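You operate a simulated robot arm through the tools that you are given. There is no shell and no other tool.

The job below is to be done with a simulated robot arm. You get a single attempt, and the scene is never put back.

JOB
Pump oil into the green drip glass till it stands between the lines.
Fine: its tap is off while you pump and on again after; point the knob at its colour; leave the other glasses and taps.

It is judged by the outcome, as a careful person would: the job done as asked, and still so three seconds after it is handed in. It fails if anything else is knocked over, pushed out of place, dropped, spilled or broken.

ROBOT AND FRAMES
A 7-joint arm with a two-finger parallel gripper, fixed in place. Base frame: the origin is at the foot of the arm, x ahead of it, y to its left, z up. Readings come in m, rad, newtons and seconds.
With the tool pointing down near the work surface it reaches from about 0.3 to 0.7 m from the base axis. Its first joint turns from -1.152 to 1.152 rad. Payload 1.57 kg.
The TCP is the grasp point between the finger pads, 0.03 m short of the fingertips. In the tool frame z runs along the fingers and y along their closing line. Largest opening 0.11 m; finger width 0.024, thickness 0.012; the body of the gripper, 0.048 by 0.112 m, starts 0.078 m behind the TCP.
Orientation is told as [roll, pitch, yaw] about the base's x, y, z axes, in that order, counted from this pose: with the fingers straight down and closing along the base's y, the tool's x points along the base's -x, its y along +y and its z along -z.

CONTROLS
- The arm moves only by the tool move_arm. Its argument "targets" is a list of rows, each a list of 3 entries, a list of its own where there are three numbers: the turn, a rotation vector about the tool's x, y, z in units of 45 degrees (1.0 is 45 degrees), then the shift along the tool's x, y, z in units of 200 mm (1.0 is 200 mm), then the gripper command, from -1 (shut) to 1 (fully open), values between in proportion. In form: [[[ax, ay, az], [tx, ty, tz], jaw], ...]. A call has 1 to 20 rows; each row is the pose to reach, as a shift and turn from the pose commanded when the call began, along the tool's axes at that moment. A call with a number of a shift or a turn outside -1 to 1 is refused whole. Rows are played at 5 a second. More than 0.05 m and 0.15 rad between two rows, or a gripper value outside its range, and nothing of the call is played. Where a pose cannot be reached the arm comes as near as it can. A force on the tool above 40 N (or 10 N above the force at the start of the call, whichever is more), or a blocked arm, ends the call early, and 0.2 s more pass. Each finger travels about 0.108 m/s and halts on what it meets, pressing with about 37 N; the grip force reading is that of the motor and also rises with nothing between the fingers. The clock runs only during rows and for 0.2 s after the last one: add rows that repeat a pose to give the fingers time. The reply holds the time, the measured pose of the TCP, the force on the tool along the base axes, the opening and the grip force, in the units named above and with some noise, with the torque about the TCP (base axes, N m) and any sound that the robot's microphone picked up.
- Cameras (640 x 400 px; columns grow to the right, rows downward): "scene" is fixed at [0.1691, -0.3958, 1.4006]; the picture's right is [0.74, -0.68, 0.00], its down [-0.42, -0.46, -0.79] and it looks along [0.53, 0.58, -0.62] (base axes); focal length 332 px, centre (320, 200). "wrist" rides on the gripper at [0.07, 0.016, -0.141] in the tool frame; the picture's right is [-0.23, 0.97, 0.00], its down [-0.86, -0.20, -0.48] and it looks along [-0.47, -0.11, 0.88] (tool axes); focal length 222 px, centre (320, 200). There is no depth. A picture from a camera that has moved, and an enlarged one, comes with that camera's place and axes in the base frame and with its lens.
- camera(camera): a new picture of that camera. No time passes.
- inspect(camera, box): a new picture of the part [left, top, right, bottom] of that camera's present view, enlarged. No time passes.
- close_job(): hands the job in; it is judged then, once.

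Nothing tells you positions but the pictures and the camera data. Unless the task says otherwise, let go and move clear before handing in.

The tools are called after "Request:" by a JSON object that holds its "op" and its "data". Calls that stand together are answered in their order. move_arm: Moves the arm, as the interface text tells. Its arguments: {"type":"object","properties":{"targets":{"type":"array","items":{"type":"array"}}},"required":["targets"]} The other tools are called the same way: camera (camera) takes a picture; inspect (camera, box) takes an enlarged picture of a part of a camera's view; close_job () hands the job in.

At the start:

```text
time_s: 0.0
tool_pos: [0.2804, -0.1718, 1.1906]
tool_rot: [0.0, 0.0, 0.0]
wrist_force: [0.2, -0.6, 0.5]
moment: [0.0, 0.0, -0.02]
finger_gap: 0.1099
grasp_force: 0.0
```

scene: 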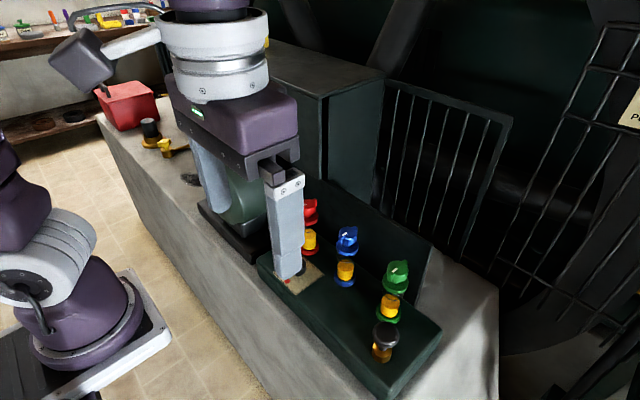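
wrist: 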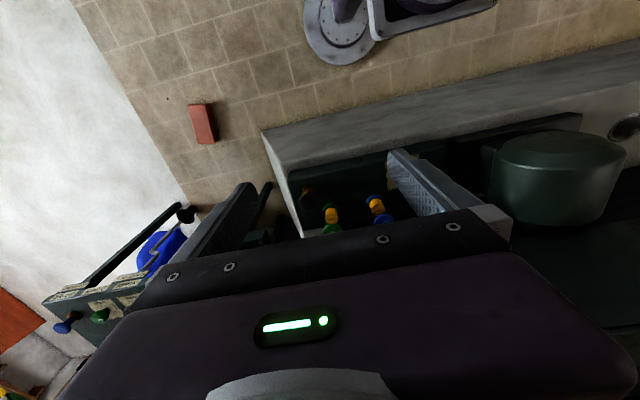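

I see a bench with a dark green lubricator body carrying red, blue and green knobs with yellow glasses and a black-capped part at the near end. I'll look closer before moving.

Request:
{"op": "inspect", "data": {"camera": "scene", "box": [240, 170, 460, 400]}}

Request:
{"op": "inspect", "data": {"camera": "scene", "box": [330, 240, 440, 370]}}

Request:
{"op": "inspect", "data": {"camera": "wrist", "box": [250, 120, 450, 260]}}

Request:
{"op": "inspect", "data": {"camera": "scene", "box": [40, 0, 200, 200]}}

```text
1.74 times, centred on (350, 285) of scene
camera zoom: at [0.1691, -0.3958, 1.4006], right [0.74, -0.68, 0.0], down [-0.42, -0.46, -0.79], along [0.53, 0.58, -0.62], focal length 577 px, centre (268, 52)
```

zoom: 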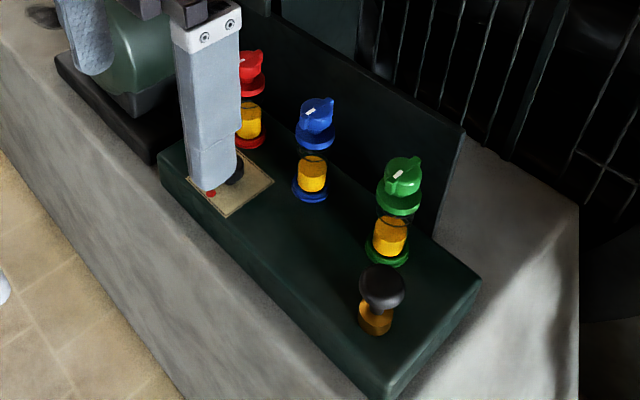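

```text
3.08 times, centred on (385, 305) of scene
camera zoom: at [0.1691, -0.3958, 1.4006], right [0.74, -0.68, 0.0], down [-0.42, -0.46, -0.79], along [0.53, 0.58, -0.62], focal length 1021 px, centre (120, -123)
```

zoom: 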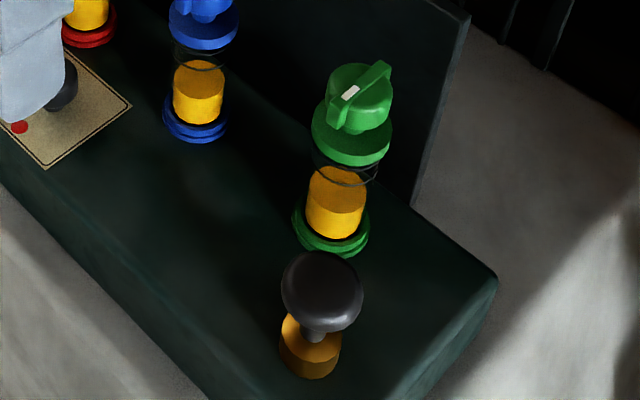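

```text
2.86 times, centred on (350, 190) of wrist
camera zoom: at [0.2105, -0.1545, 1.3325], right [0.23, 0.97, 0.0], down [0.86, -0.2, 0.48], along [0.47, -0.11, -0.88], focal length 635 px, centre (234, 229)
```

zoom: 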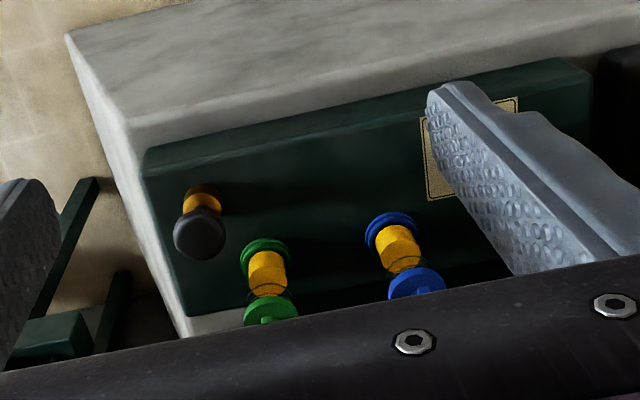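

```text
2.00 times, centred on (120, 100) of scene
camera zoom: at [0.1691, -0.3958, 1.4006], right [0.74, -0.68, 0.0], down [-0.42, -0.46, -0.79], along [0.53, 0.58, -0.62], focal length 664 px, centre (720, 400)
```

zoom: 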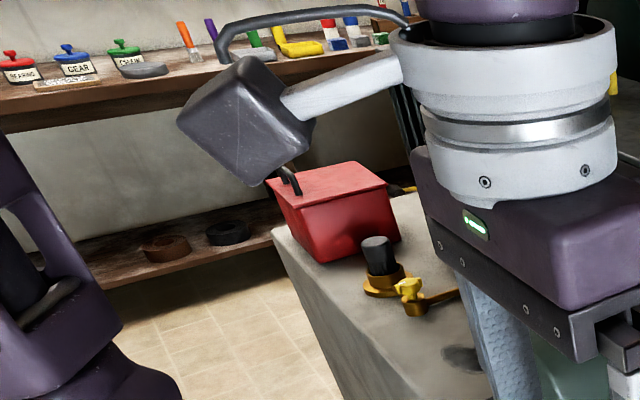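

The green-tapped glass seems to be near (0.53, -0.20), the black pump knob near (0.465, -0.244, 0.85) and the selector plate near (0.46, -0.02). The arm hides the plate, so I'll slide to the left at the same height to clear the view.

Request:
{"op": "move_arm", "data": {"targets": [[[0, 0, 0], [0, 0.2, 0], 1], [[0, 0, 0], [0, 0.4, 0], 1], [[0, 0, 0], [0, 0.6, 0], 1], [[0, 0, 0], [0, 0.8, 0], 1], [[0, 0, 0], [0, 1.0, 0], 1]]}}

Request:
{"op": "camera", "data": {"camera": "scene"}}

Request:
{"op": "inspect", "data": {"camera": "scene", "box": [240, 180, 400, 310]}}

Request:
{"op": "camera", "data": {"camera": "wrist"}}

```text
time_s: 1.2
tool_pos: [0.2816, 0.0278, 1.1911]
tool_rot: [0.001, 0.0, 0.0]
wrist_force: [-0.8, -0.5, 0.0]
moment: [0.0, -0.01, 0.02]
finger_gap: 0.11
grasp_force: 0.1
```

```text
taken
```

scene: 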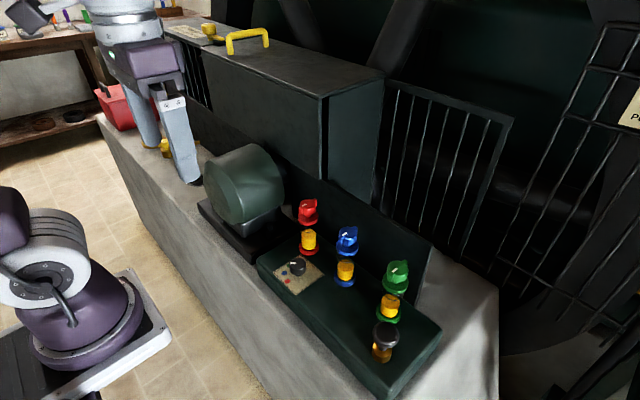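

```text
3.08 times, centred on (320, 245) of scene
camera zoom: at [0.1691, -0.3958, 1.4006], right [0.74, -0.68, 0.0], down [-0.42, -0.46, -0.79], along [0.53, 0.58, -0.62], focal length 1021 px, centre (320, 62)
```

zoom: 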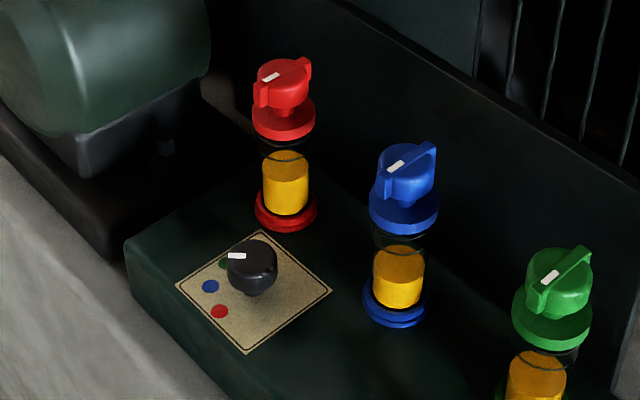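

```text
taken
camera wrist: at [0.2117, 0.0447, 1.3332], right [0.23, 0.97, 0.0], down [0.85, -0.2, 0.48], along [0.47, -0.11, -0.88], focal length 222 px, centre (320, 200)
```

wrist: 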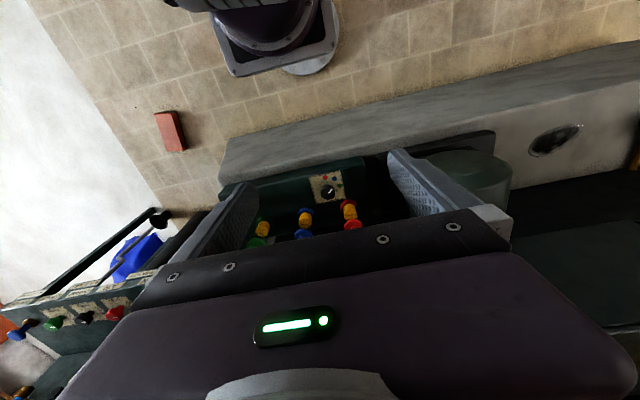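

The plate is now in view: the selector knob has a white mark and there are red, blue and green dots. I'll move over the panel at a safe height and look down with the wrist camera.

Request:
{"op": "move_arm", "data": {"targets": [[[0, 0, 0], [-0.15, -0.12, 0], 1], [[0, 0, 0], [-0.3, -0.24, 0], 1], [[0, 0, 0], [-0.45, -0.36, 0], 1], [[0, 0, 0], [-0.6, -0.48, 0], 1], [[0, 0, 0], [-0.75, -0.6, 0], 1], [[0, 0, 0], [-0.9, -0.7, 0], 1]]}}

Request:
{"op": "camera", "data": {"camera": "wrist"}}

Request:
{"op": "camera", "data": {"camera": "scene"}}

```text
time_s: 2.6
tool_pos: [0.4602, -0.1105, 1.1911]
tool_rot: [0.0, 0.0, 0.0]
wrist_force: [-0.1, -1.1, -0.6]
moment: [0.02, 0.03, -0.02]
finger_gap: 0.1099
grasp_force: 0.1
```

```text
taken
camera wrist: at [0.3907, -0.0925, 1.3331], right [0.23, 0.97, 0.0], down [0.86, -0.2, 0.48], along [0.47, -0.11, -0.88], focal length 222 px, centre (320, 200)
```

wrist: 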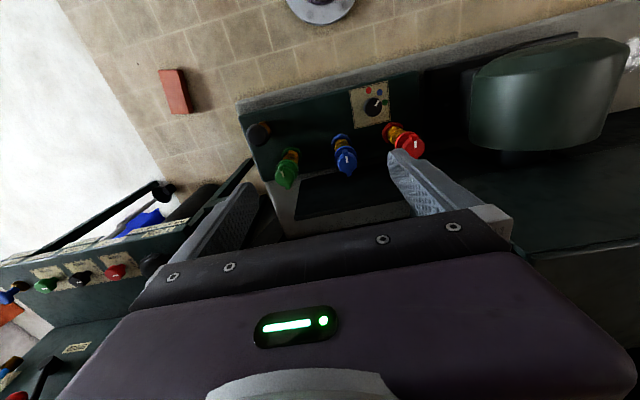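

```text
taken
```

scene: 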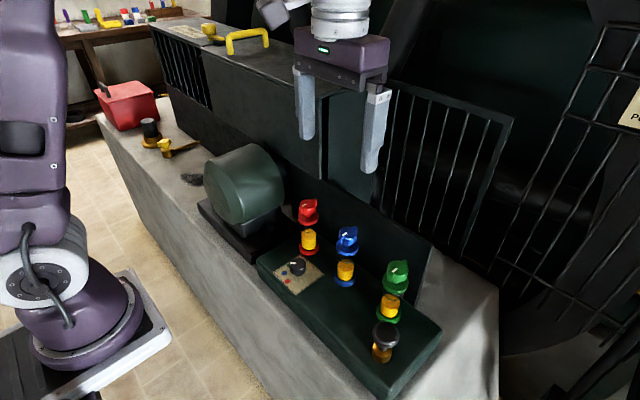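

Request:
{"op": "inspect", "data": {"camera": "wrist", "box": [230, 70, 440, 210]}}

Request:
{"op": "inspect", "data": {"camera": "wrist", "box": [340, 70, 440, 160]}}

Request:
{"op": "inspect", "data": {"camera": "wrist", "box": [240, 110, 320, 200]}}

Request:
{"op": "inspect", "data": {"camera": "scene", "box": [360, 250, 420, 330]}}

Request:
{"op": "inspect", "data": {"camera": "scene", "box": [265, 245, 325, 300]}}

```text
2.86 times, centred on (335, 140) of wrist
camera zoom: at [0.3907, -0.0925, 1.3331], right [0.23, 0.97, 0.0], down [0.86, -0.2, 0.48], along [0.47, -0.11, -0.88], focal length 635 px, centre (277, 371)
```

zoom: 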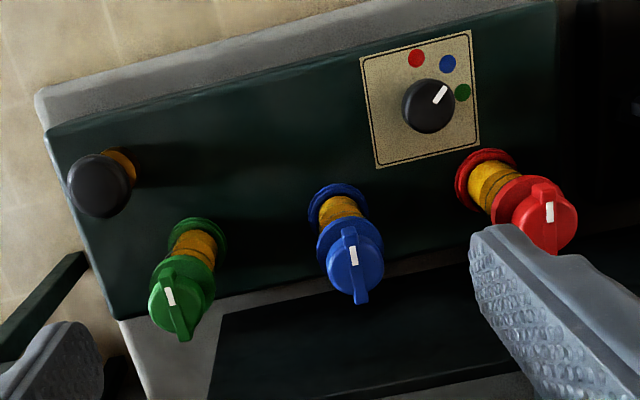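

```text
4.44 times, centred on (390, 115) of wrist
camera zoom: at [0.3907, -0.0925, 1.3331], right [0.23, 0.97, 0.0], down [0.86, -0.2, 0.48], along [0.47, -0.11, -0.88], focal length 987 px, centre (9, 578)
```

zoom: 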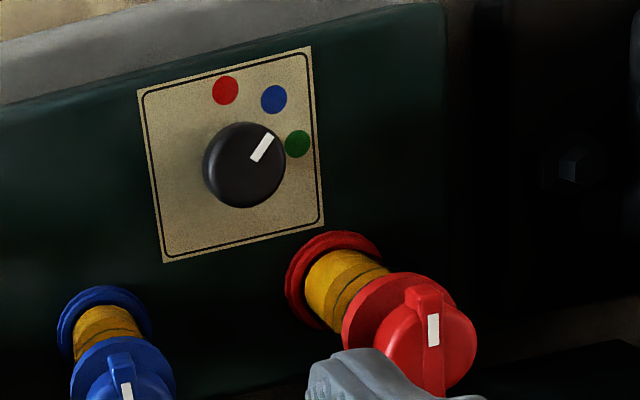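

```text
4.44 times, centred on (280, 155) of wrist
camera zoom: at [0.3907, -0.0925, 1.3331], right [0.23, 0.97, 0.0], down [0.86, -0.2, 0.48], along [0.47, -0.11, -0.88], focal length 987 px, centre (498, 400)
```

zoom: 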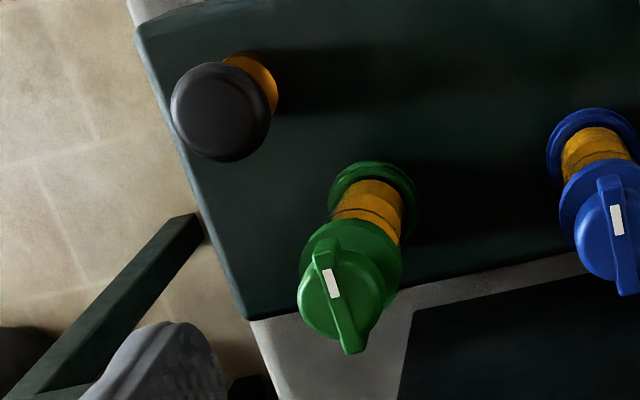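

```text
5.00 times, centred on (390, 290) of scene
camera zoom: at [0.1691, -0.3958, 1.4006], right [0.74, -0.68, 0.0], down [-0.42, -0.46, -0.79], along [0.53, 0.58, -0.62], focal length 1659 px, centre (-30, -250)
```

zoom: 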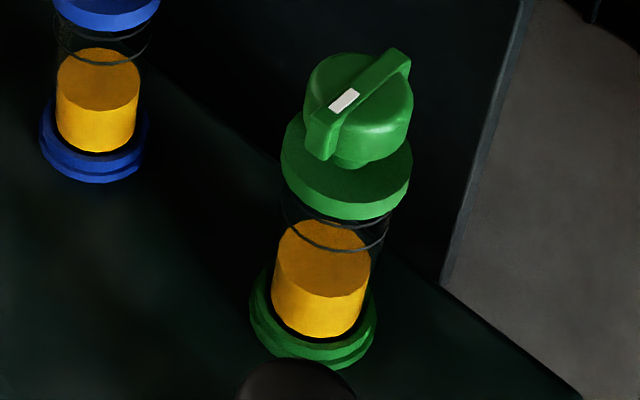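

```text
7.27 times, centred on (295, 272) of scene
camera zoom: at [0.1691, -0.3958, 1.4006], right [0.74, -0.68, 0.0], down [-0.42, -0.46, -0.79], along [0.53, 0.58, -0.62], focal length 2414 px, centre (502, -327)
```

zoom: 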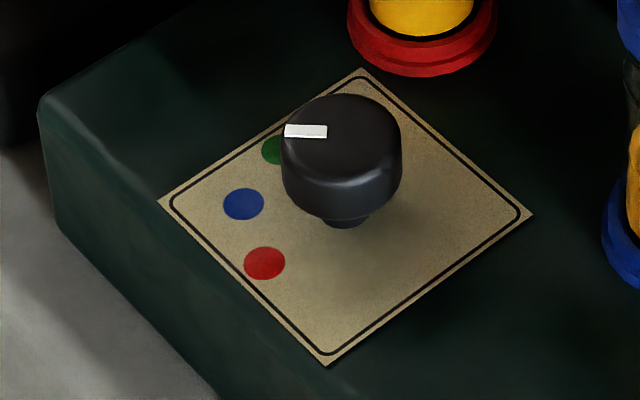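

The body lines up with the base axes: glasses sit at x≈0.54 with y≈0.053 (red), -0.073 (blue) and -0.199 (green), and the selector is at (0.469, 0.007), now pointing at blue. Next I'll tilt the wrist camera down to look at the green glass and its lines from the side.

Request:
{"op": "move_arm", "data": {"targets": [[[0, -0.1667, 0], [0.05, -0.025, 0.1667], 1], [[0, -0.3333, 0], [0.1, -0.05, 0.3333], 1], [[0, -0.5, 0], [0.15, -0.075, 0.5], 1], [[0, -0.6667, 0], [0.2, -0.1, 0.6667], 1], [[0, -0.8333, 0], [0.25, -0.125, 0.8333], 1], [[0, -1.0, 0], [0.3, -0.15, 1.0], 1], [[0, -1.0, 0], [0.3, -0.15, 1.0], 1]]}}

Request:
{"op": "camera", "data": {"camera": "wrist"}}

Request:
{"op": "camera", "data": {"camera": "scene"}}

```text
time_s: 4.2
tool_pos: [0.4005, -0.1331, 0.9957]
tool_rot: [0.059, -0.753, -0.032]
wrist_force: [-0.5, -0.6, 0.5]
moment: [0.03, -0.01, 0.03]
finger_gap: 0.1101
grasp_force: 0.1
out of reach, approached as far as the arm can: row 5, 6, 7
```

```text
taken
camera wrist: at [0.2531, -0.1204, 1.0533], right [0.16, 0.97, 0.2], down [0.3, -0.24, 0.92], along [0.94, -0.08, -0.33], focal length 222 px, centre (320, 200)
```

wrist: 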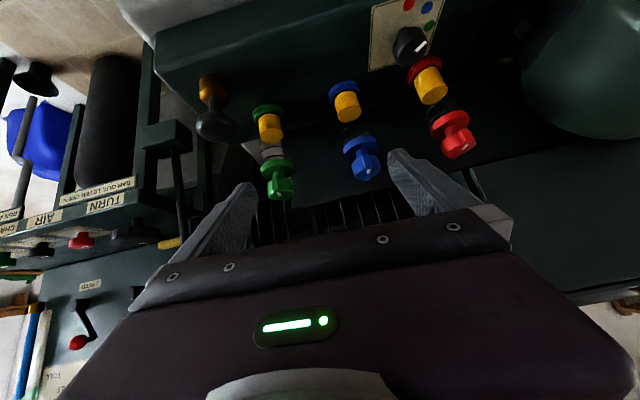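

```text
taken
```

scene: 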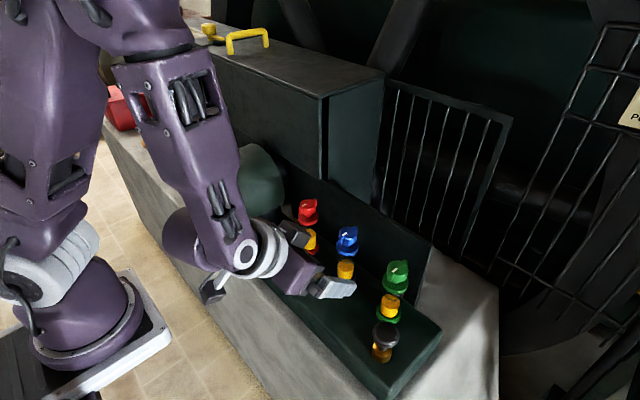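

Request:
{"op": "inspect", "data": {"camera": "wrist", "box": [240, 95, 310, 205]}}

Request:
{"op": "inspect", "data": {"camera": "wrist", "box": [180, 70, 400, 210]}}

Request:
{"op": "inspect", "data": {"camera": "wrist", "box": [400, 40, 490, 170]}}

Request:
{"op": "inspect", "data": {"camera": "wrist", "box": [250, 120, 300, 170]}}

```text
3.64 times, centred on (275, 150) of wrist
camera zoom: at [0.2531, -0.1204, 1.0533], right [0.16, 0.97, 0.2], down [0.3, -0.24, 0.92], along [0.94, -0.08, -0.33], focal length 808 px, centre (484, 382)
```

zoom: 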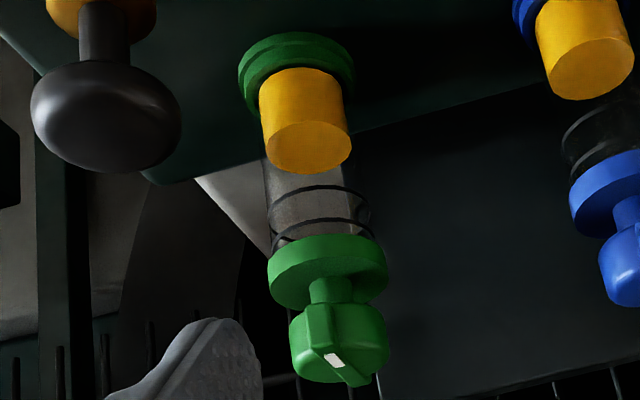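

```text
2.86 times, centred on (290, 140) of wrist
camera zoom: at [0.2531, -0.1204, 1.0533], right [0.16, 0.97, 0.2], down [0.3, -0.24, 0.92], along [0.94, -0.08, -0.33], focal length 635 px, centre (406, 371)
```

zoom: 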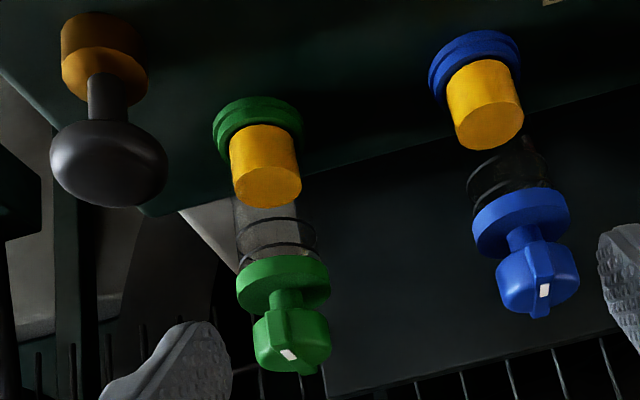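

```text
3.08 times, centred on (445, 105) of wrist
camera zoom: at [0.2531, -0.1204, 1.0533], right [0.16, 0.97, 0.2], down [0.3, -0.24, 0.92], along [0.94, -0.08, -0.33], focal length 684 px, centre (-65, 492)
```

zoom: 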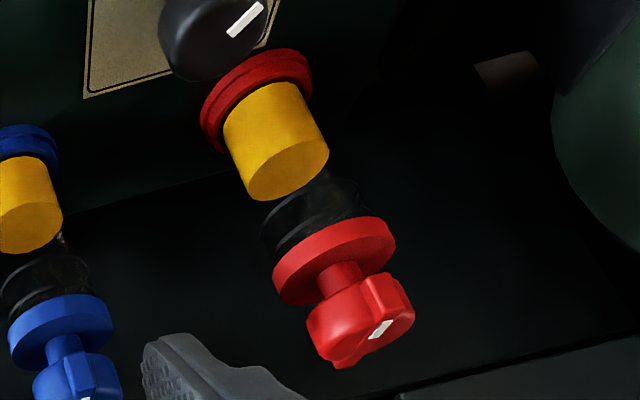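

```text
8.00 times, centred on (275, 145) of wrist
camera zoom: at [0.2531, -0.1204, 1.0533], right [0.16, 0.97, 0.2], down [0.3, -0.24, 0.92], along [0.94, -0.08, -0.33], focal length 1777 px, centre (680, 640)
```

zoom: 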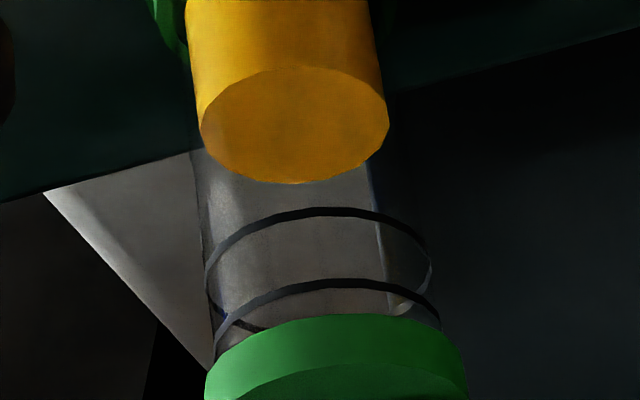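

The lines are clear from here. The oil top sits roughly 30 mm below the lower of the two rings, with the rings about 14 mm apart just under the green cap. I'll level the tool and raise it, then go over the green tap at about (0.54, -0.198) to turn it off.

Request:
{"op": "move_arm", "data": {"targets": [[[0, 0.1667, 0], [-0.1, 0, -0.1], 1], [[0, 0.3333, 0], [-0.2, 0, -0.2], 1], [[0, 0.5, 0], [-0.3, 0, -0.3], 1], [[0, 0.6667, 0], [-0.4, 0, -0.4], 1], [[0, 0.8333, 0], [-0.48, 0, -0.48], 1], [[0, 1.0, 0], [-0.53, 0, -0.53], 1], [[0, 1.0, 0], [-0.53, 0, -0.53], 1]]}}

```text
time_s: 5.8
tool_pos: [0.4081, -0.1401, 1.1454]
tool_rot: [0.044, 0.034, 0.013]
wrist_force: [-0.4, 0.9, 0.4]
moment: [-0.01, 0.02, 0.0]
finger_gap: 0.11
grasp_force: 0.0
```

Request:
{"op": "move_arm", "data": {"targets": [[[0.014, -0.011, 0.004], [-0.165, -0.0725, 0], 1], [[0.028, -0.0215, 0.008], [-0.33, -0.145, 0], 1], [[0.042, -0.032, 0.0125], [-0.495, -0.2175, 0], 1], [[0.056, -0.043, 0.0166], [-0.66, -0.29, 0], 1], [[0.056, -0.043, 0.0166], [-0.66, -0.29, 0], 1]]}}

Request:
{"op": "camera", "data": {"camera": "wrist"}}

Request:
{"op": "camera", "data": {"camera": "scene"}}

```text
time_s: 7.0
tool_pos: [0.5416, -0.1984, 1.14]
tool_rot: [0.001, 0.0, 0.0]
wrist_force: [0.3, 0.1, -0.3]
moment: [-0.01, -0.01, 0.0]
finger_gap: 0.1099
grasp_force: 0.0
```

```text
taken
camera wrist: at [0.472, -0.1802, 1.2823], right [0.23, 0.97, 0.0], down [0.85, -0.2, 0.48], along [0.47, -0.11, -0.88], focal length 222 px, centre (320, 200)
```

wrist: 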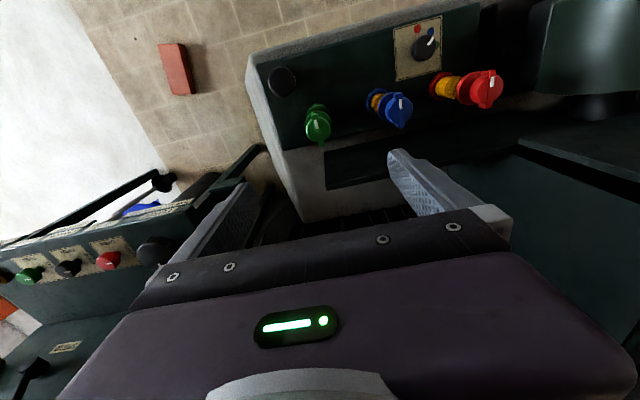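

```text
taken
```

scene: 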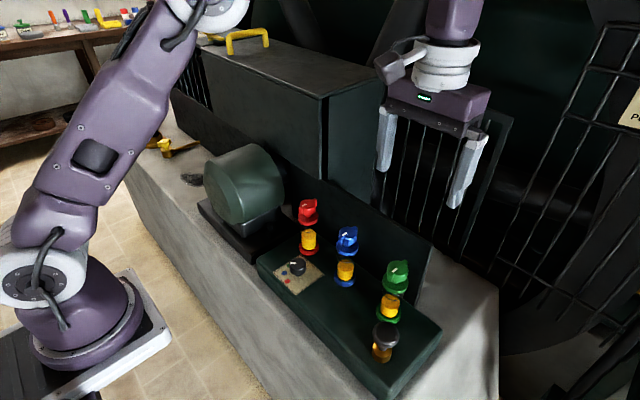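

Request:
{"op": "inspect", "data": {"camera": "wrist", "box": [260, 60, 380, 160]}}

Request:
{"op": "inspect", "data": {"camera": "wrist", "box": [290, 95, 345, 150]}}

```text
4.00 times, centred on (320, 110) of wrist
camera zoom: at [0.472, -0.1802, 1.2823], right [0.23, 0.97, 0.0], down [0.85, -0.2, 0.48], along [0.47, -0.11, -0.88], focal length 888 px, centre (320, 560)
```

zoom: 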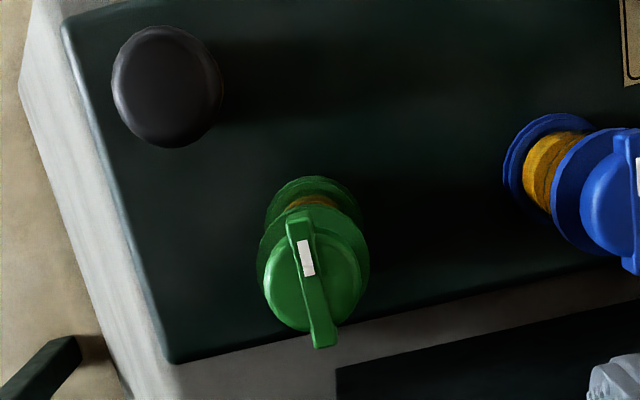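

```text
7.27 times, centred on (318, 122) of wrist
camera zoom: at [0.472, -0.1802, 1.2823], right [0.23, 0.97, 0.0], down [0.85, -0.2, 0.48], along [0.47, -0.11, -0.88], focal length 1615 px, centre (338, 764)
```

zoom: 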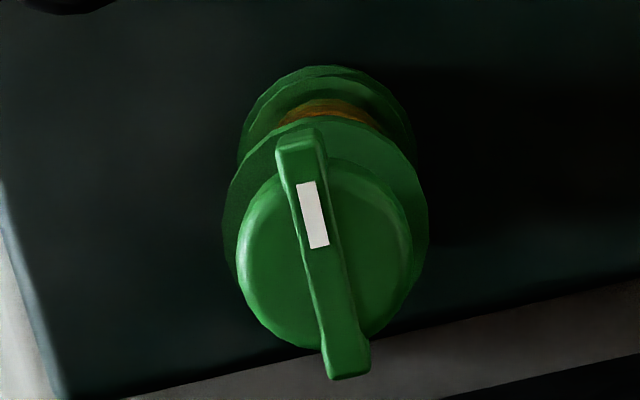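

The tap bar runs along x, centred at (0.539, -0.199), about 50 mm long with its top near z 0.93. I'll go down around it with the fingers half open.

Request:
{"op": "move_arm", "data": {"targets": [[[0, 0, 0], [0.013, -0.003, 0.17], 0.5], [[0, 0, 0], [0.013, -0.003, 0.34], 0.3], [[0, 0, 0], [0.013, -0.003, 0.51], 0.3], [[0, 0, 0], [0.013, -0.003, 0.68], 0.3], [[0, 0, 0], [0.013, -0.003, 0.8], 0.3], [[0, 0, 0], [0.013, -0.003, 0.9], 0.3], [[0, 0, 0], [0.013, -0.003, 0.975], 0.3], [[0, 0, 0], [0.013, -0.003, 0.975], 0.3]]}}

Request:
{"op": "inspect", "data": {"camera": "scene", "box": [340, 210, 460, 330]}}

Request:
{"op": "camera", "data": {"camera": "wrist"}}

```text
time_s: 8.8
tool_pos: [0.5382, -0.1997, 0.9426]
tool_rot: [0.002, 0.0, 0.0]
wrist_force: [0.0, 0.2, 0.7]
moment: [0.03, 0.0, -0.01]
finger_gap: 0.0715
grasp_force: 0.1
```

```text
3.33 times, centred on (400, 270) of scene
camera zoom: at [0.1691, -0.3958, 1.4006], right [0.74, -0.68, 0.0], down [-0.42, -0.46, -0.79], along [0.53, 0.58, -0.62], focal length 1106 px, centre (53, -33)
```

zoom: 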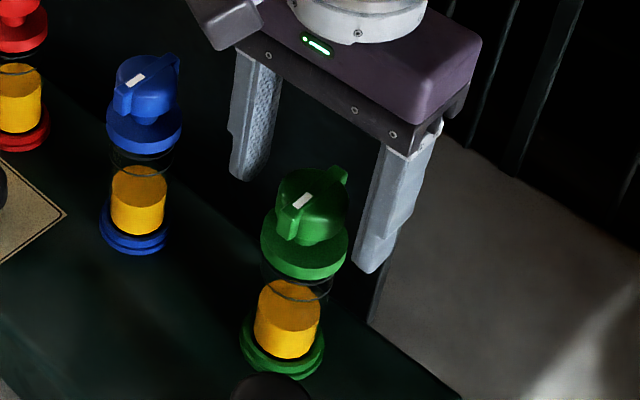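

```text
taken
camera wrist: at [0.4686, -0.1816, 1.0856], right [0.23, 0.97, 0.0], down [0.85, -0.2, 0.48], along [0.47, -0.11, -0.88], focal length 222 px, centre (320, 200)
```

wrist: 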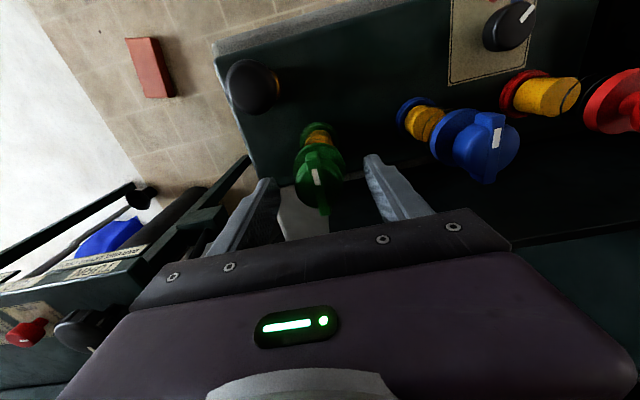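

The fingers straddle the tap correctly. I'll lower 4 mm and close on the knob.

Request:
{"op": "move_arm", "data": {"targets": [[[0, 0, 0], [0, 0, 0.02], 0.3], [[0, 0, 0], [0, 0, 0.02], -1], [[0, 0, 0], [0, 0, 0.02], -1], [[0, 0, 0], [0, 0, 0.02], -1]]}}

Request:
{"op": "inspect", "data": {"camera": "scene", "box": [340, 210, 460, 330]}}

```text
time_s: 9.8
tool_pos: [0.539, -0.2, 0.9397]
tool_rot: [-0.003, -0.003, -0.003]
wrist_force: [1.3, -13.2, -4.2]
moment: [-0.42, -0.2, -0.02]
finger_gap: 0.0373
grasp_force: 43.7
```

```text
3.33 times, centred on (400, 270) of scene
camera zoom: at [0.1692, -0.3962, 1.4005], right [0.74, -0.68, 0.0], down [-0.42, -0.46, -0.79], along [0.53, 0.58, -0.62], focal length 1106 px, centre (53, -33)
```

zoom: 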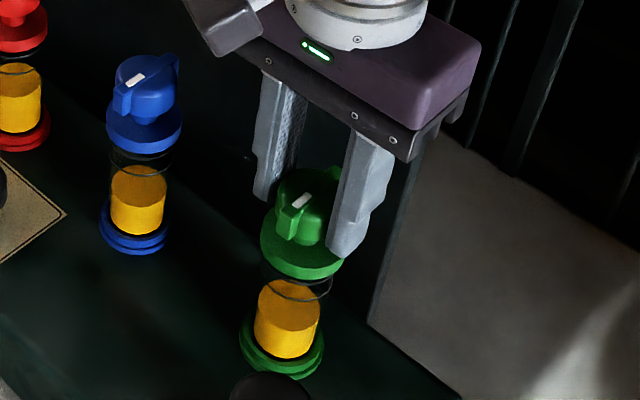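

Gripped at 37 mm with a small sideways load. I'll nudge to relieve it and try a small turn one way, watching the torque.

Request:
{"op": "move_arm", "data": {"targets": [[[0, 0, 0], [0, -0.006, 0], -1], [[0, 0, 0.1], [0, -0.006, 0], -1], [[0, 0, 0.2], [0, -0.006, 0], -1], [[0, 0, 0.2], [0, -0.006, 0], -1]]}}

Request:
{"op": "inspect", "data": {"camera": "scene", "box": [340, 210, 460, 330]}}

```text
time_s: 10.8
tool_pos: [0.5388, -0.1995, 0.9398]
tool_rot: [0.0, -0.002, -0.158]
wrist_force: [3.3, -19.2, -4.5]
moment: [-0.6, 0.08, 0.0]
finger_gap: 0.0373
grasp_force: 43.4
```

```text
3.33 times, centred on (400, 270) of scene
camera zoom: at [0.1693, -0.3963, 1.4005], right [0.74, -0.68, 0.0], down [-0.42, -0.46, -0.79], along [0.53, 0.58, -0.62], focal length 1106 px, centre (53, -33)
```

zoom: 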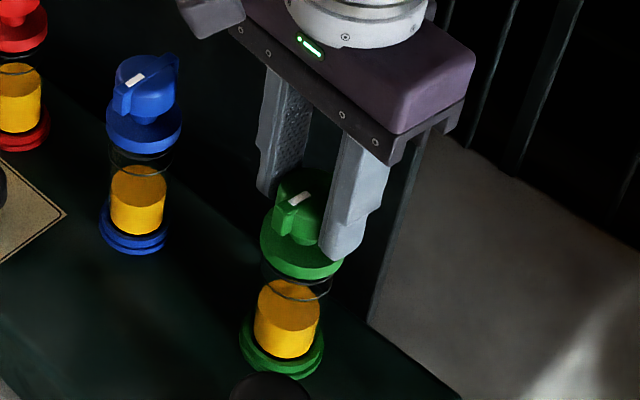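

The tap turns freely clockwise with no torque. I'll correct the side load the other way and keep turning that direction.

Request:
{"op": "move_arm", "data": {"targets": [[[0, 0, 0], [0.003, 0.018, 0], -1], [[0, 0, 0.15], [0.003, 0.018, 0], -1], [[0, 0, 0.3], [0.003, 0.018, 0], -1], [[0, 0, 0.45], [0.003, 0.018, 0], -1], [[0, 0, 0.6], [0.003, 0.018, 0], -1], [[0, 0, 0.6], [0.003, 0.018, 0], -1]]}}

Request:
{"op": "inspect", "data": {"camera": "scene", "box": [340, 210, 460, 330]}}

```text
time_s: 11.4
tool_pos: [0.539, -0.1994, 0.939]
tool_rot: [-0.008, -0.003, -0.229]
wrist_force: [3.2, -5.0, -8.6]
moment: [-0.42, -0.15, 0.01]
finger_gap: 0.0376
grasp_force: 43.3
stopped in row 2: the force on the tool passed its limit at 41 N (the readings are from after the stop); the commanded pose is now the measured one
```

```text
3.33 times, centred on (400, 270) of scene
camera zoom: at [0.1694, -0.396, 1.4006], right [0.74, -0.68, 0.0], down [-0.42, -0.46, -0.79], along [0.53, 0.58, -0.62], focal length 1106 px, centre (53, -33)
```

zoom: 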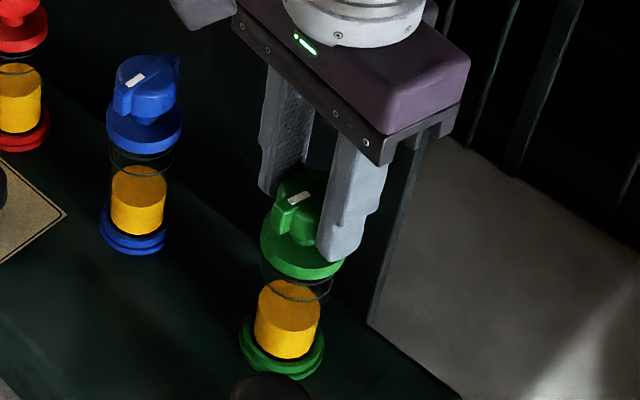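

Request:
{"op": "move_arm", "data": {"targets": [[[0, 0, 0.12], [0, 0, 0], -1], [[0, 0, 0.24], [0, 0, 0], -1], [[0, 0, 0.36], [0, 0, 0], -1], [[0, 0, 0.48], [0, 0, 0], -1], [[0, 0, 0.6], [0, 0, 0], -1], [[0, 0, 0.6], [0, 0, 0], -1]]}}

Request:
{"op": "inspect", "data": {"camera": "scene", "box": [340, 210, 460, 330]}}

```text
time_s: 12.8
tool_pos: [0.5386, -0.1995, 0.9407]
tool_rot: [-0.002, -0.007, -0.702]
wrist_force: [7.0, -3.6, 0.8]
moment: [-0.23, -0.28, -0.02]
finger_gap: 0.0372
grasp_force: 43.9
```

```text
3.33 times, centred on (400, 270) of scene
camera zoom: at [0.1693, -0.3959, 1.4006], right [0.74, -0.68, 0.0], down [-0.42, -0.46, -0.79], along [0.53, 0.58, -0.62], focal length 1106 px, centre (53, -33)
```

zoom: 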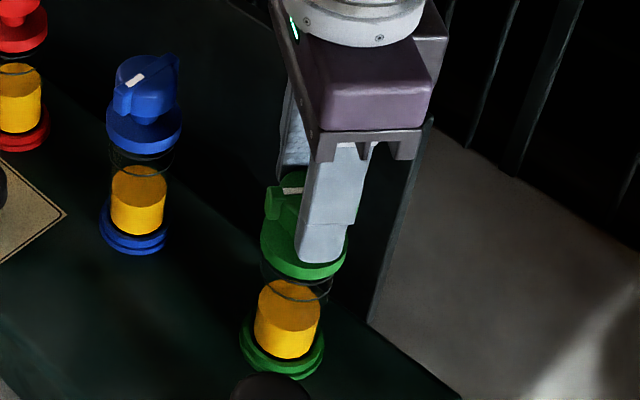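

The tap follows the gripper, about 40° so far with almost no torque. I'll continue toward 90°.

Request:
{"op": "move_arm", "data": {"targets": [[[0, 0, 0.14], [0, 0, 0], -1], [[0, 0, 0.28], [0, 0, 0], -1], [[0, 0, 0.42], [0, 0, 0], -1], [[0, 0, 0.56], [0, 0, 0], -1], [[0, 0, 0.7], [0, 0, 0], -1], [[0, 0, 0.84], [0, 0, 0], -1], [[0, 0, 0.95], [0, 0, 0], -1], [[0, 0, 0.95], [0, 0, 0], -1]]}}

Request:
{"op": "inspect", "data": {"camera": "scene", "box": [340, 210, 460, 330]}}

```text
time_s: 14.6
tool_pos: [0.5401, -0.1973, 0.9403]
tool_rot: [0.002, -0.006, -1.447]
wrist_force: [24.6, -1.1, -11.7]
moment: [0.34, -0.61, 0.01]
finger_gap: 0.0375
grasp_force: 43.6
```

```text
3.33 times, centred on (400, 270) of scene
camera zoom: at [0.17, -0.3959, 1.4005], right [0.74, -0.68, 0.0], down [-0.42, -0.46, -0.79], along [0.53, 0.58, -0.62], focal length 1106 px, centre (53, -33)
```

zoom: 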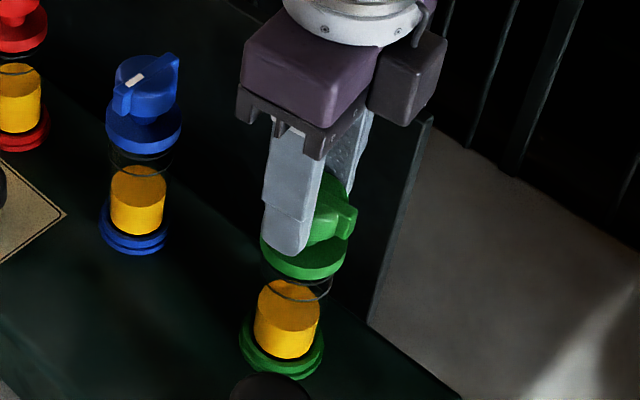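

Request:
{"op": "move_arm", "data": {"targets": [[[0, 0, 0.08], [0, 0, 0], -1], [[0, 0, 0.16], [0, 0, 0], -1], [[0, 0, 0.16], [0, 0, 0], -1]]}}

Request:
{"op": "inspect", "data": {"camera": "wrist", "box": [200, 60, 440, 240]}}

```text
time_s: 15.4
tool_pos: [0.54, -0.1976, 0.9407]
tool_rot: [0.002, -0.006, -1.57]
wrist_force: [26.2, 2.0, -18.3]
moment: [-0.02, -0.6, 0.26]
finger_gap: 0.0374
grasp_force: 43.6
```

```text
2.22 times, centred on (320, 150) of wrist
camera zoom: at [0.5558, -0.1263, 1.0818], right [0.97, -0.23, 0.01], down [-0.2, -0.85, 0.48], along [-0.11, -0.47, -0.88], focal length 494 px, centre (320, 311)
```

zoom: 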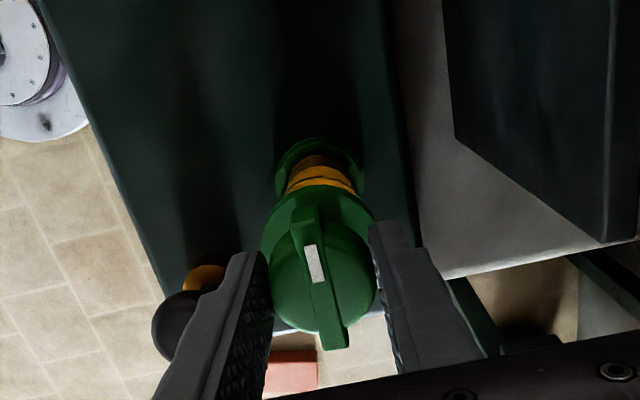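

The torque rose at 90°, so that is the end stop, and the tap is now square across. I'll release with a modest opening and go up.

Request:
{"op": "move_arm", "data": {"targets": [[[0, 0, 0], [0, 0, 0], 0.0], [[0, 0, 0], [0, 0, 0], 0.0], [[0, 0, 0], [0, 0, -0.1], 0.0], [[0, 0, 0], [0, 0, -0.3], 0.0], [[0, 0, 0], [0, 0, -0.5], 0.0], [[0, 0, 0], [0, 0, -0.5], 0.0]]}}

Request:
{"op": "camera", "data": {"camera": "wrist"}}

Request:
{"op": "inspect", "data": {"camera": "scene", "box": [340, 210, 460, 330]}}

```text
time_s: 16.8
tool_pos: [0.536, -0.1968, 1.0405]
tool_rot: [0.002, -0.007, -1.571]
wrist_force: [0.0, -0.2, 0.2]
moment: [-0.03, 0.0, -0.01]
finger_gap: 0.055
grasp_force: 0.1
```

```text
taken
camera wrist: at [0.5525, -0.1256, 1.1818], right [0.97, -0.23, 0.0], down [-0.2, -0.85, 0.48], along [-0.11, -0.47, -0.88], focal length 222 px, centre (320, 200)
```

wrist: 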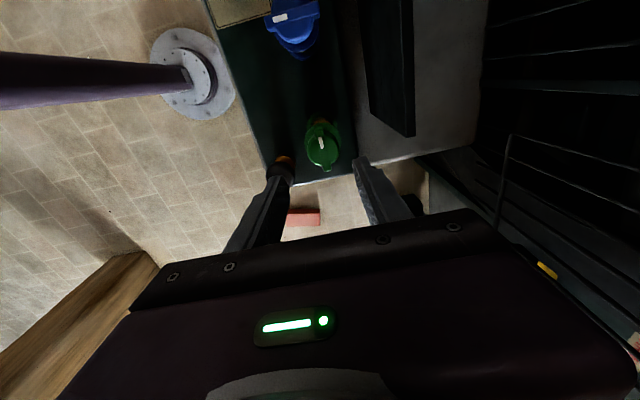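

```text
3.33 times, centred on (400, 270) of scene
camera zoom: at [0.1691, -0.3958, 1.4006], right [0.74, -0.68, 0.0], down [-0.42, -0.46, -0.79], along [0.53, 0.58, -0.62], focal length 1106 px, centre (53, -33)
```

zoom: 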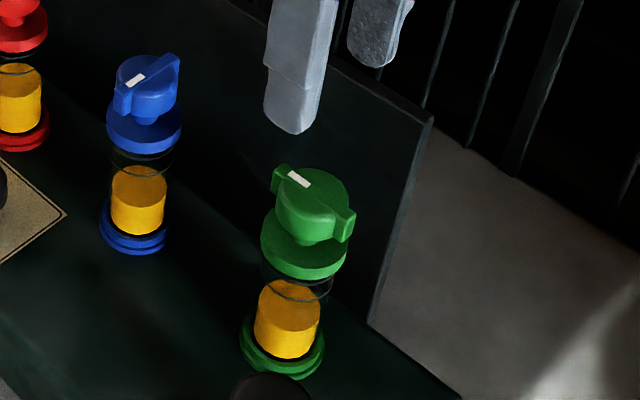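

The tap is off, with its mark pointing to +y, against the stop. Next I'll move over the selector knob at (0.469, 0.007), turning the wrist so I can grip at +45° yaw and finish at 0°.

Request:
{"op": "move_arm", "data": {"targets": [[[0, 0, -0.1667], [0.1, -0.03, -0.2], 0.3], [[0, 0, -0.3333], [0.3, -0.1, -0.3], 0.3], [[0, 0, -0.5], [0.5, -0.17, -0.3], 0.3], [[0, 0, -0.6667], [0.7, -0.24, -0.3], 0.3], [[0, 0, -0.8333], [0.88, -0.3, -0.3], 0.3], [[0, 0, -1.0], [1.0, -0.335, -0.3], 0.3], [[0, 0, -1.0], [1.0, -0.335, -0.3], 0.3]]}}

Request:
{"op": "move_arm", "data": {"targets": [[[0, 0, -0.1667], [0, 0, 0], 0.3], [[0, 0, -0.3333], [0, 0, 0], 0.3], [[0, 0, -0.5], [0, 0, 0], 0.3], [[0, 0, -0.6667], [0, 0, 0], 0.3], [[0, 0, -0.8333], [0, 0, 0], 0.3], [[0, 0, -1.0], [0, 0, 0], 0.3], [[0, 0, -1.0], [0, 0, 0], 0.3]]}}

Request:
{"op": "camera", "data": {"camera": "wrist"}}

Request:
{"op": "inspect", "data": {"camera": "wrist", "box": [260, 30, 420, 170]}}

```text
time_s: 18.4
tool_pos: [0.471, 0.0049, 1.0972]
tool_rot: [-0.003, -0.007, -0.786]
wrist_force: [-0.1, -0.2, -0.2]
moment: [-0.01, 0.02, 0.0]
finger_gap: 0.0714
grasp_force: 0.1
```

```text
time_s: 20.0
tool_pos: [0.4714, 0.0024, 1.0981]
tool_rot: [-0.008, -0.003, 0.0]
wrist_force: [0.0, 0.2, -0.2]
moment: [-0.03, 0.02, -0.01]
finger_gap: 0.0713
grasp_force: 0.0
```

```text
taken
camera wrist: at [0.4012, 0.0207, 1.2409], right [0.23, 0.97, -0.01], down [0.85, -0.2, 0.48], along [0.47, -0.11, -0.88], focal length 222 px, centre (320, 200)
```

wrist: 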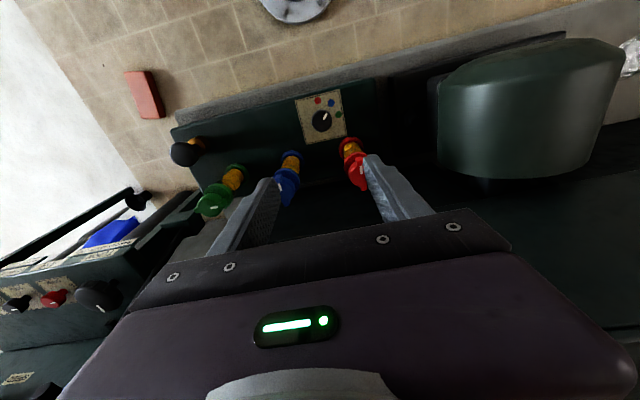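

```text
2.86 times, centred on (340, 100) of wrist
camera zoom: at [0.4012, 0.0207, 1.2409], right [0.23, 0.97, -0.01], down [0.85, -0.2, 0.48], along [0.47, -0.11, -0.88], focal length 635 px, centre (263, 486)
```

zoom: 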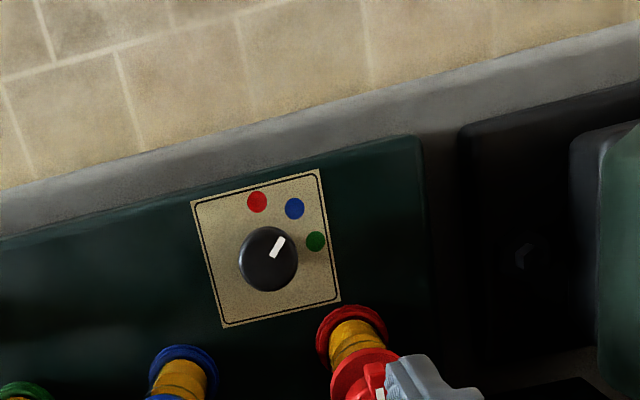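

Knob centre is about (0.468, 0.007) with its top near 0.822. I'll turn to +45° yaw while descending partway, then check.

Request:
{"op": "move_arm", "data": {"targets": [[[0, 0, -0.1667], [0.015, 0.023, 0.1], 0.3], [[0, 0, -0.3333], [0.015, 0.023, 0.25], 0.3], [[0, 0, -0.5], [0.015, 0.023, 0.4], 0.3], [[0, 0, -0.6667], [0.015, 0.023, 0.55], 0.3], [[0, 0, -0.8333], [0.015, 0.023, 0.7], 0.3], [[0, 0, -1.0], [0.015, 0.023, 0.84], 0.3], [[0, 0, -1.0], [0.015, 0.023, 0.84], 0.3]]}}

Request:
{"op": "camera", "data": {"camera": "wrist"}}

Request:
{"op": "camera", "data": {"camera": "scene"}}

Request:
{"op": "inspect", "data": {"camera": "scene", "box": [250, 190, 370, 310]}}

```text
time_s: 21.6
tool_pos: [0.4689, 0.0043, 0.9299]
tool_rot: [-0.004, 0.001, 0.788]
wrist_force: [-0.7, 0.6, 0.2]
moment: [0.0, -0.01, -0.01]
finger_gap: 0.0716
grasp_force: 0.0
```

```text
taken
camera wrist: at [0.4085, -0.0305, 1.0724], right [-0.53, 0.85, -0.01], down [0.74, 0.47, 0.48], along [0.41, 0.25, -0.88], focal length 222 px, centre (320, 200)
```

wrist: 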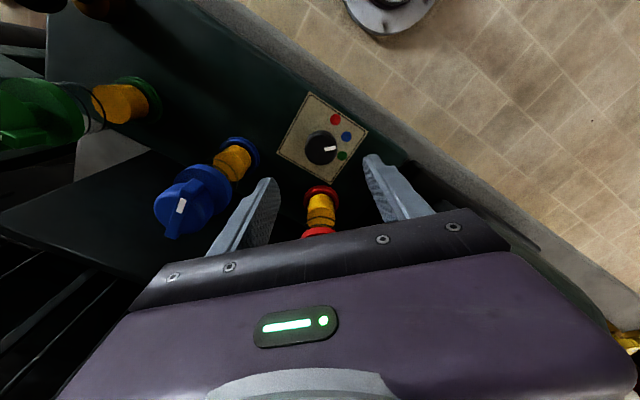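

```text
taken
```

scene: 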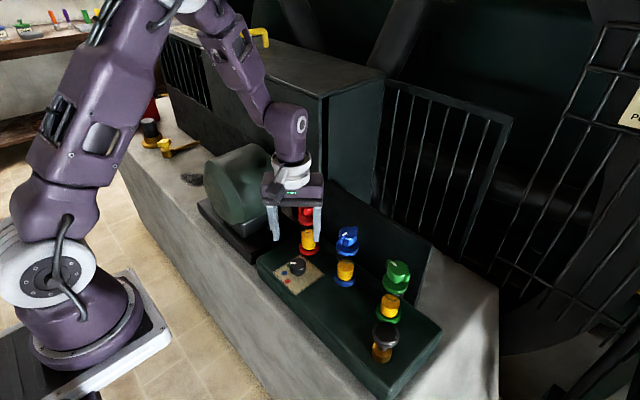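

```text
3.33 times, centred on (310, 250) of scene
camera zoom: at [0.1691, -0.3958, 1.4006], right [0.74, -0.68, 0.0], down [-0.42, -0.46, -0.79], along [0.53, 0.58, -0.62], focal length 1106 px, centre (353, 33)
```

zoom: 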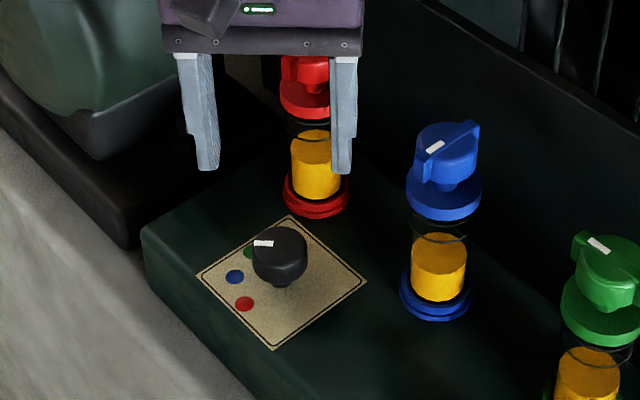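

Request:
{"op": "inspect", "data": {"camera": "wrist", "box": [260, 80, 400, 200]}}

```text
3.33 times, centred on (330, 140) of wrist
camera zoom: at [0.4085, -0.0305, 1.0724], right [-0.53, 0.85, -0.01], down [0.74, 0.47, 0.48], along [0.41, 0.25, -0.88], focal length 740 px, centre (287, 400)
```

zoom: 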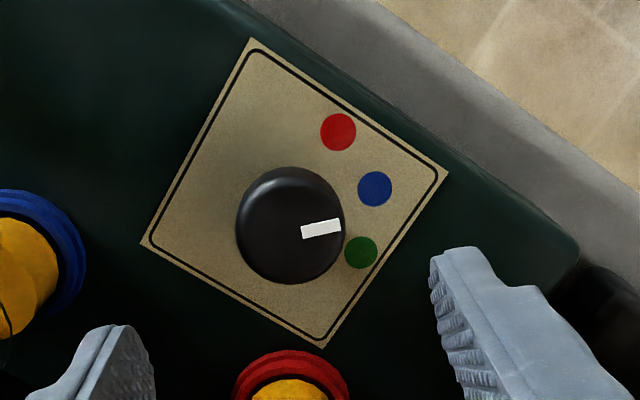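

Request:
{"op": "move_arm", "data": {"targets": [[[0, 0, 0], [-0.0035, 0.0105, 0.15], 0.3], [[0, 0, 0], [-0.0035, 0.0105, 0.3], 0.3], [[0, 0, 0], [-0.0035, 0.0105, 0.42], 0.3], [[0, 0, 0], [-0.0035, 0.0105, 0.5], 0.3], [[0, 0, 0], [-0.0035, 0.0105, 0.5], 0.3]]}}

Request:
{"op": "inspect", "data": {"camera": "scene", "box": [250, 190, 370, 310]}}

Request:
{"op": "camera", "data": {"camera": "wrist"}}

```text
time_s: 22.8
tool_pos: [0.469, 0.007, 0.8294]
tool_rot: [-0.009, 0.001, 0.783]
wrist_force: [-0.1, -0.2, -0.2]
moment: [-0.01, 0.02, 0.01]
finger_gap: 0.0716
grasp_force: 0.0
```

```text
3.33 times, centred on (310, 250) of scene
camera zoom: at [0.1691, -0.3958, 1.4006], right [0.74, -0.68, 0.0], down [-0.42, -0.46, -0.79], along [0.53, 0.58, -0.62], focal length 1106 px, centre (353, 33)
```

zoom: 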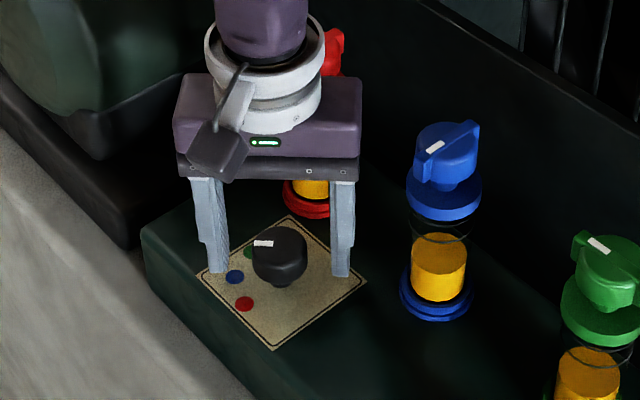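

```text
taken
camera wrist: at [0.4082, -0.0286, 0.9726], right [-0.53, 0.85, -0.01], down [0.74, 0.47, 0.48], along [0.41, 0.25, -0.88], focal length 222 px, centre (320, 200)
```

wrist: 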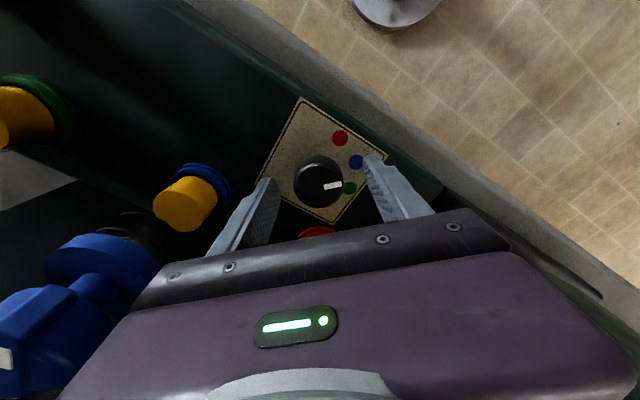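

Request:
{"op": "move_arm", "data": {"targets": [[[0, 0, 0], [0, 0, 0.015], 0.0], [[0, 0, 0], [0, 0, 0.015], -1], [[0, 0, 0], [0, 0, 0.015], -1], [[0, 0, 0], [0, 0, 0.015], -1], [[0, 0, 0.1], [0, 0, 0.015], -1], [[0, 0, 0.2], [0, 0, 0.015], -1], [[0, 0, 0.2], [0, 0, 0.015], -1]]}}

Request:
{"op": "inspect", "data": {"camera": "scene", "box": [250, 190, 370, 310]}}

```text
time_s: 24.4
tool_pos: [0.4695, 0.0066, 0.8278]
tool_rot: [-0.008, 0.0, 0.625]
wrist_force: [16.4, -18.6, -5.1]
moment: [-0.52, -0.4, 0.05]
finger_gap: 0.0377
grasp_force: 43.6
```

```text
3.33 times, centred on (310, 250) of scene
camera zoom: at [0.1695, -0.3962, 1.4005], right [0.74, -0.68, 0.0], down [-0.42, -0.46, -0.79], along [0.53, 0.58, -0.62], focal length 1106 px, centre (353, 33)
```

zoom: 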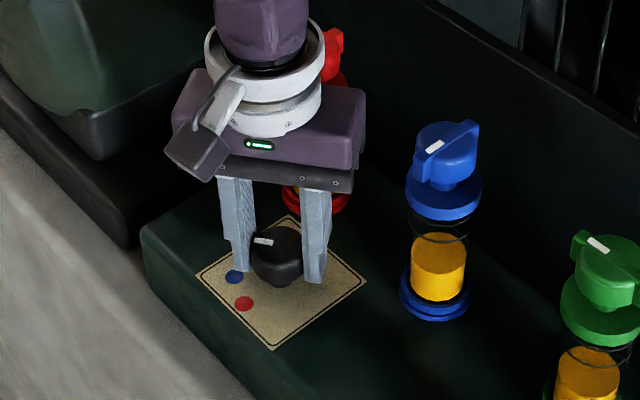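

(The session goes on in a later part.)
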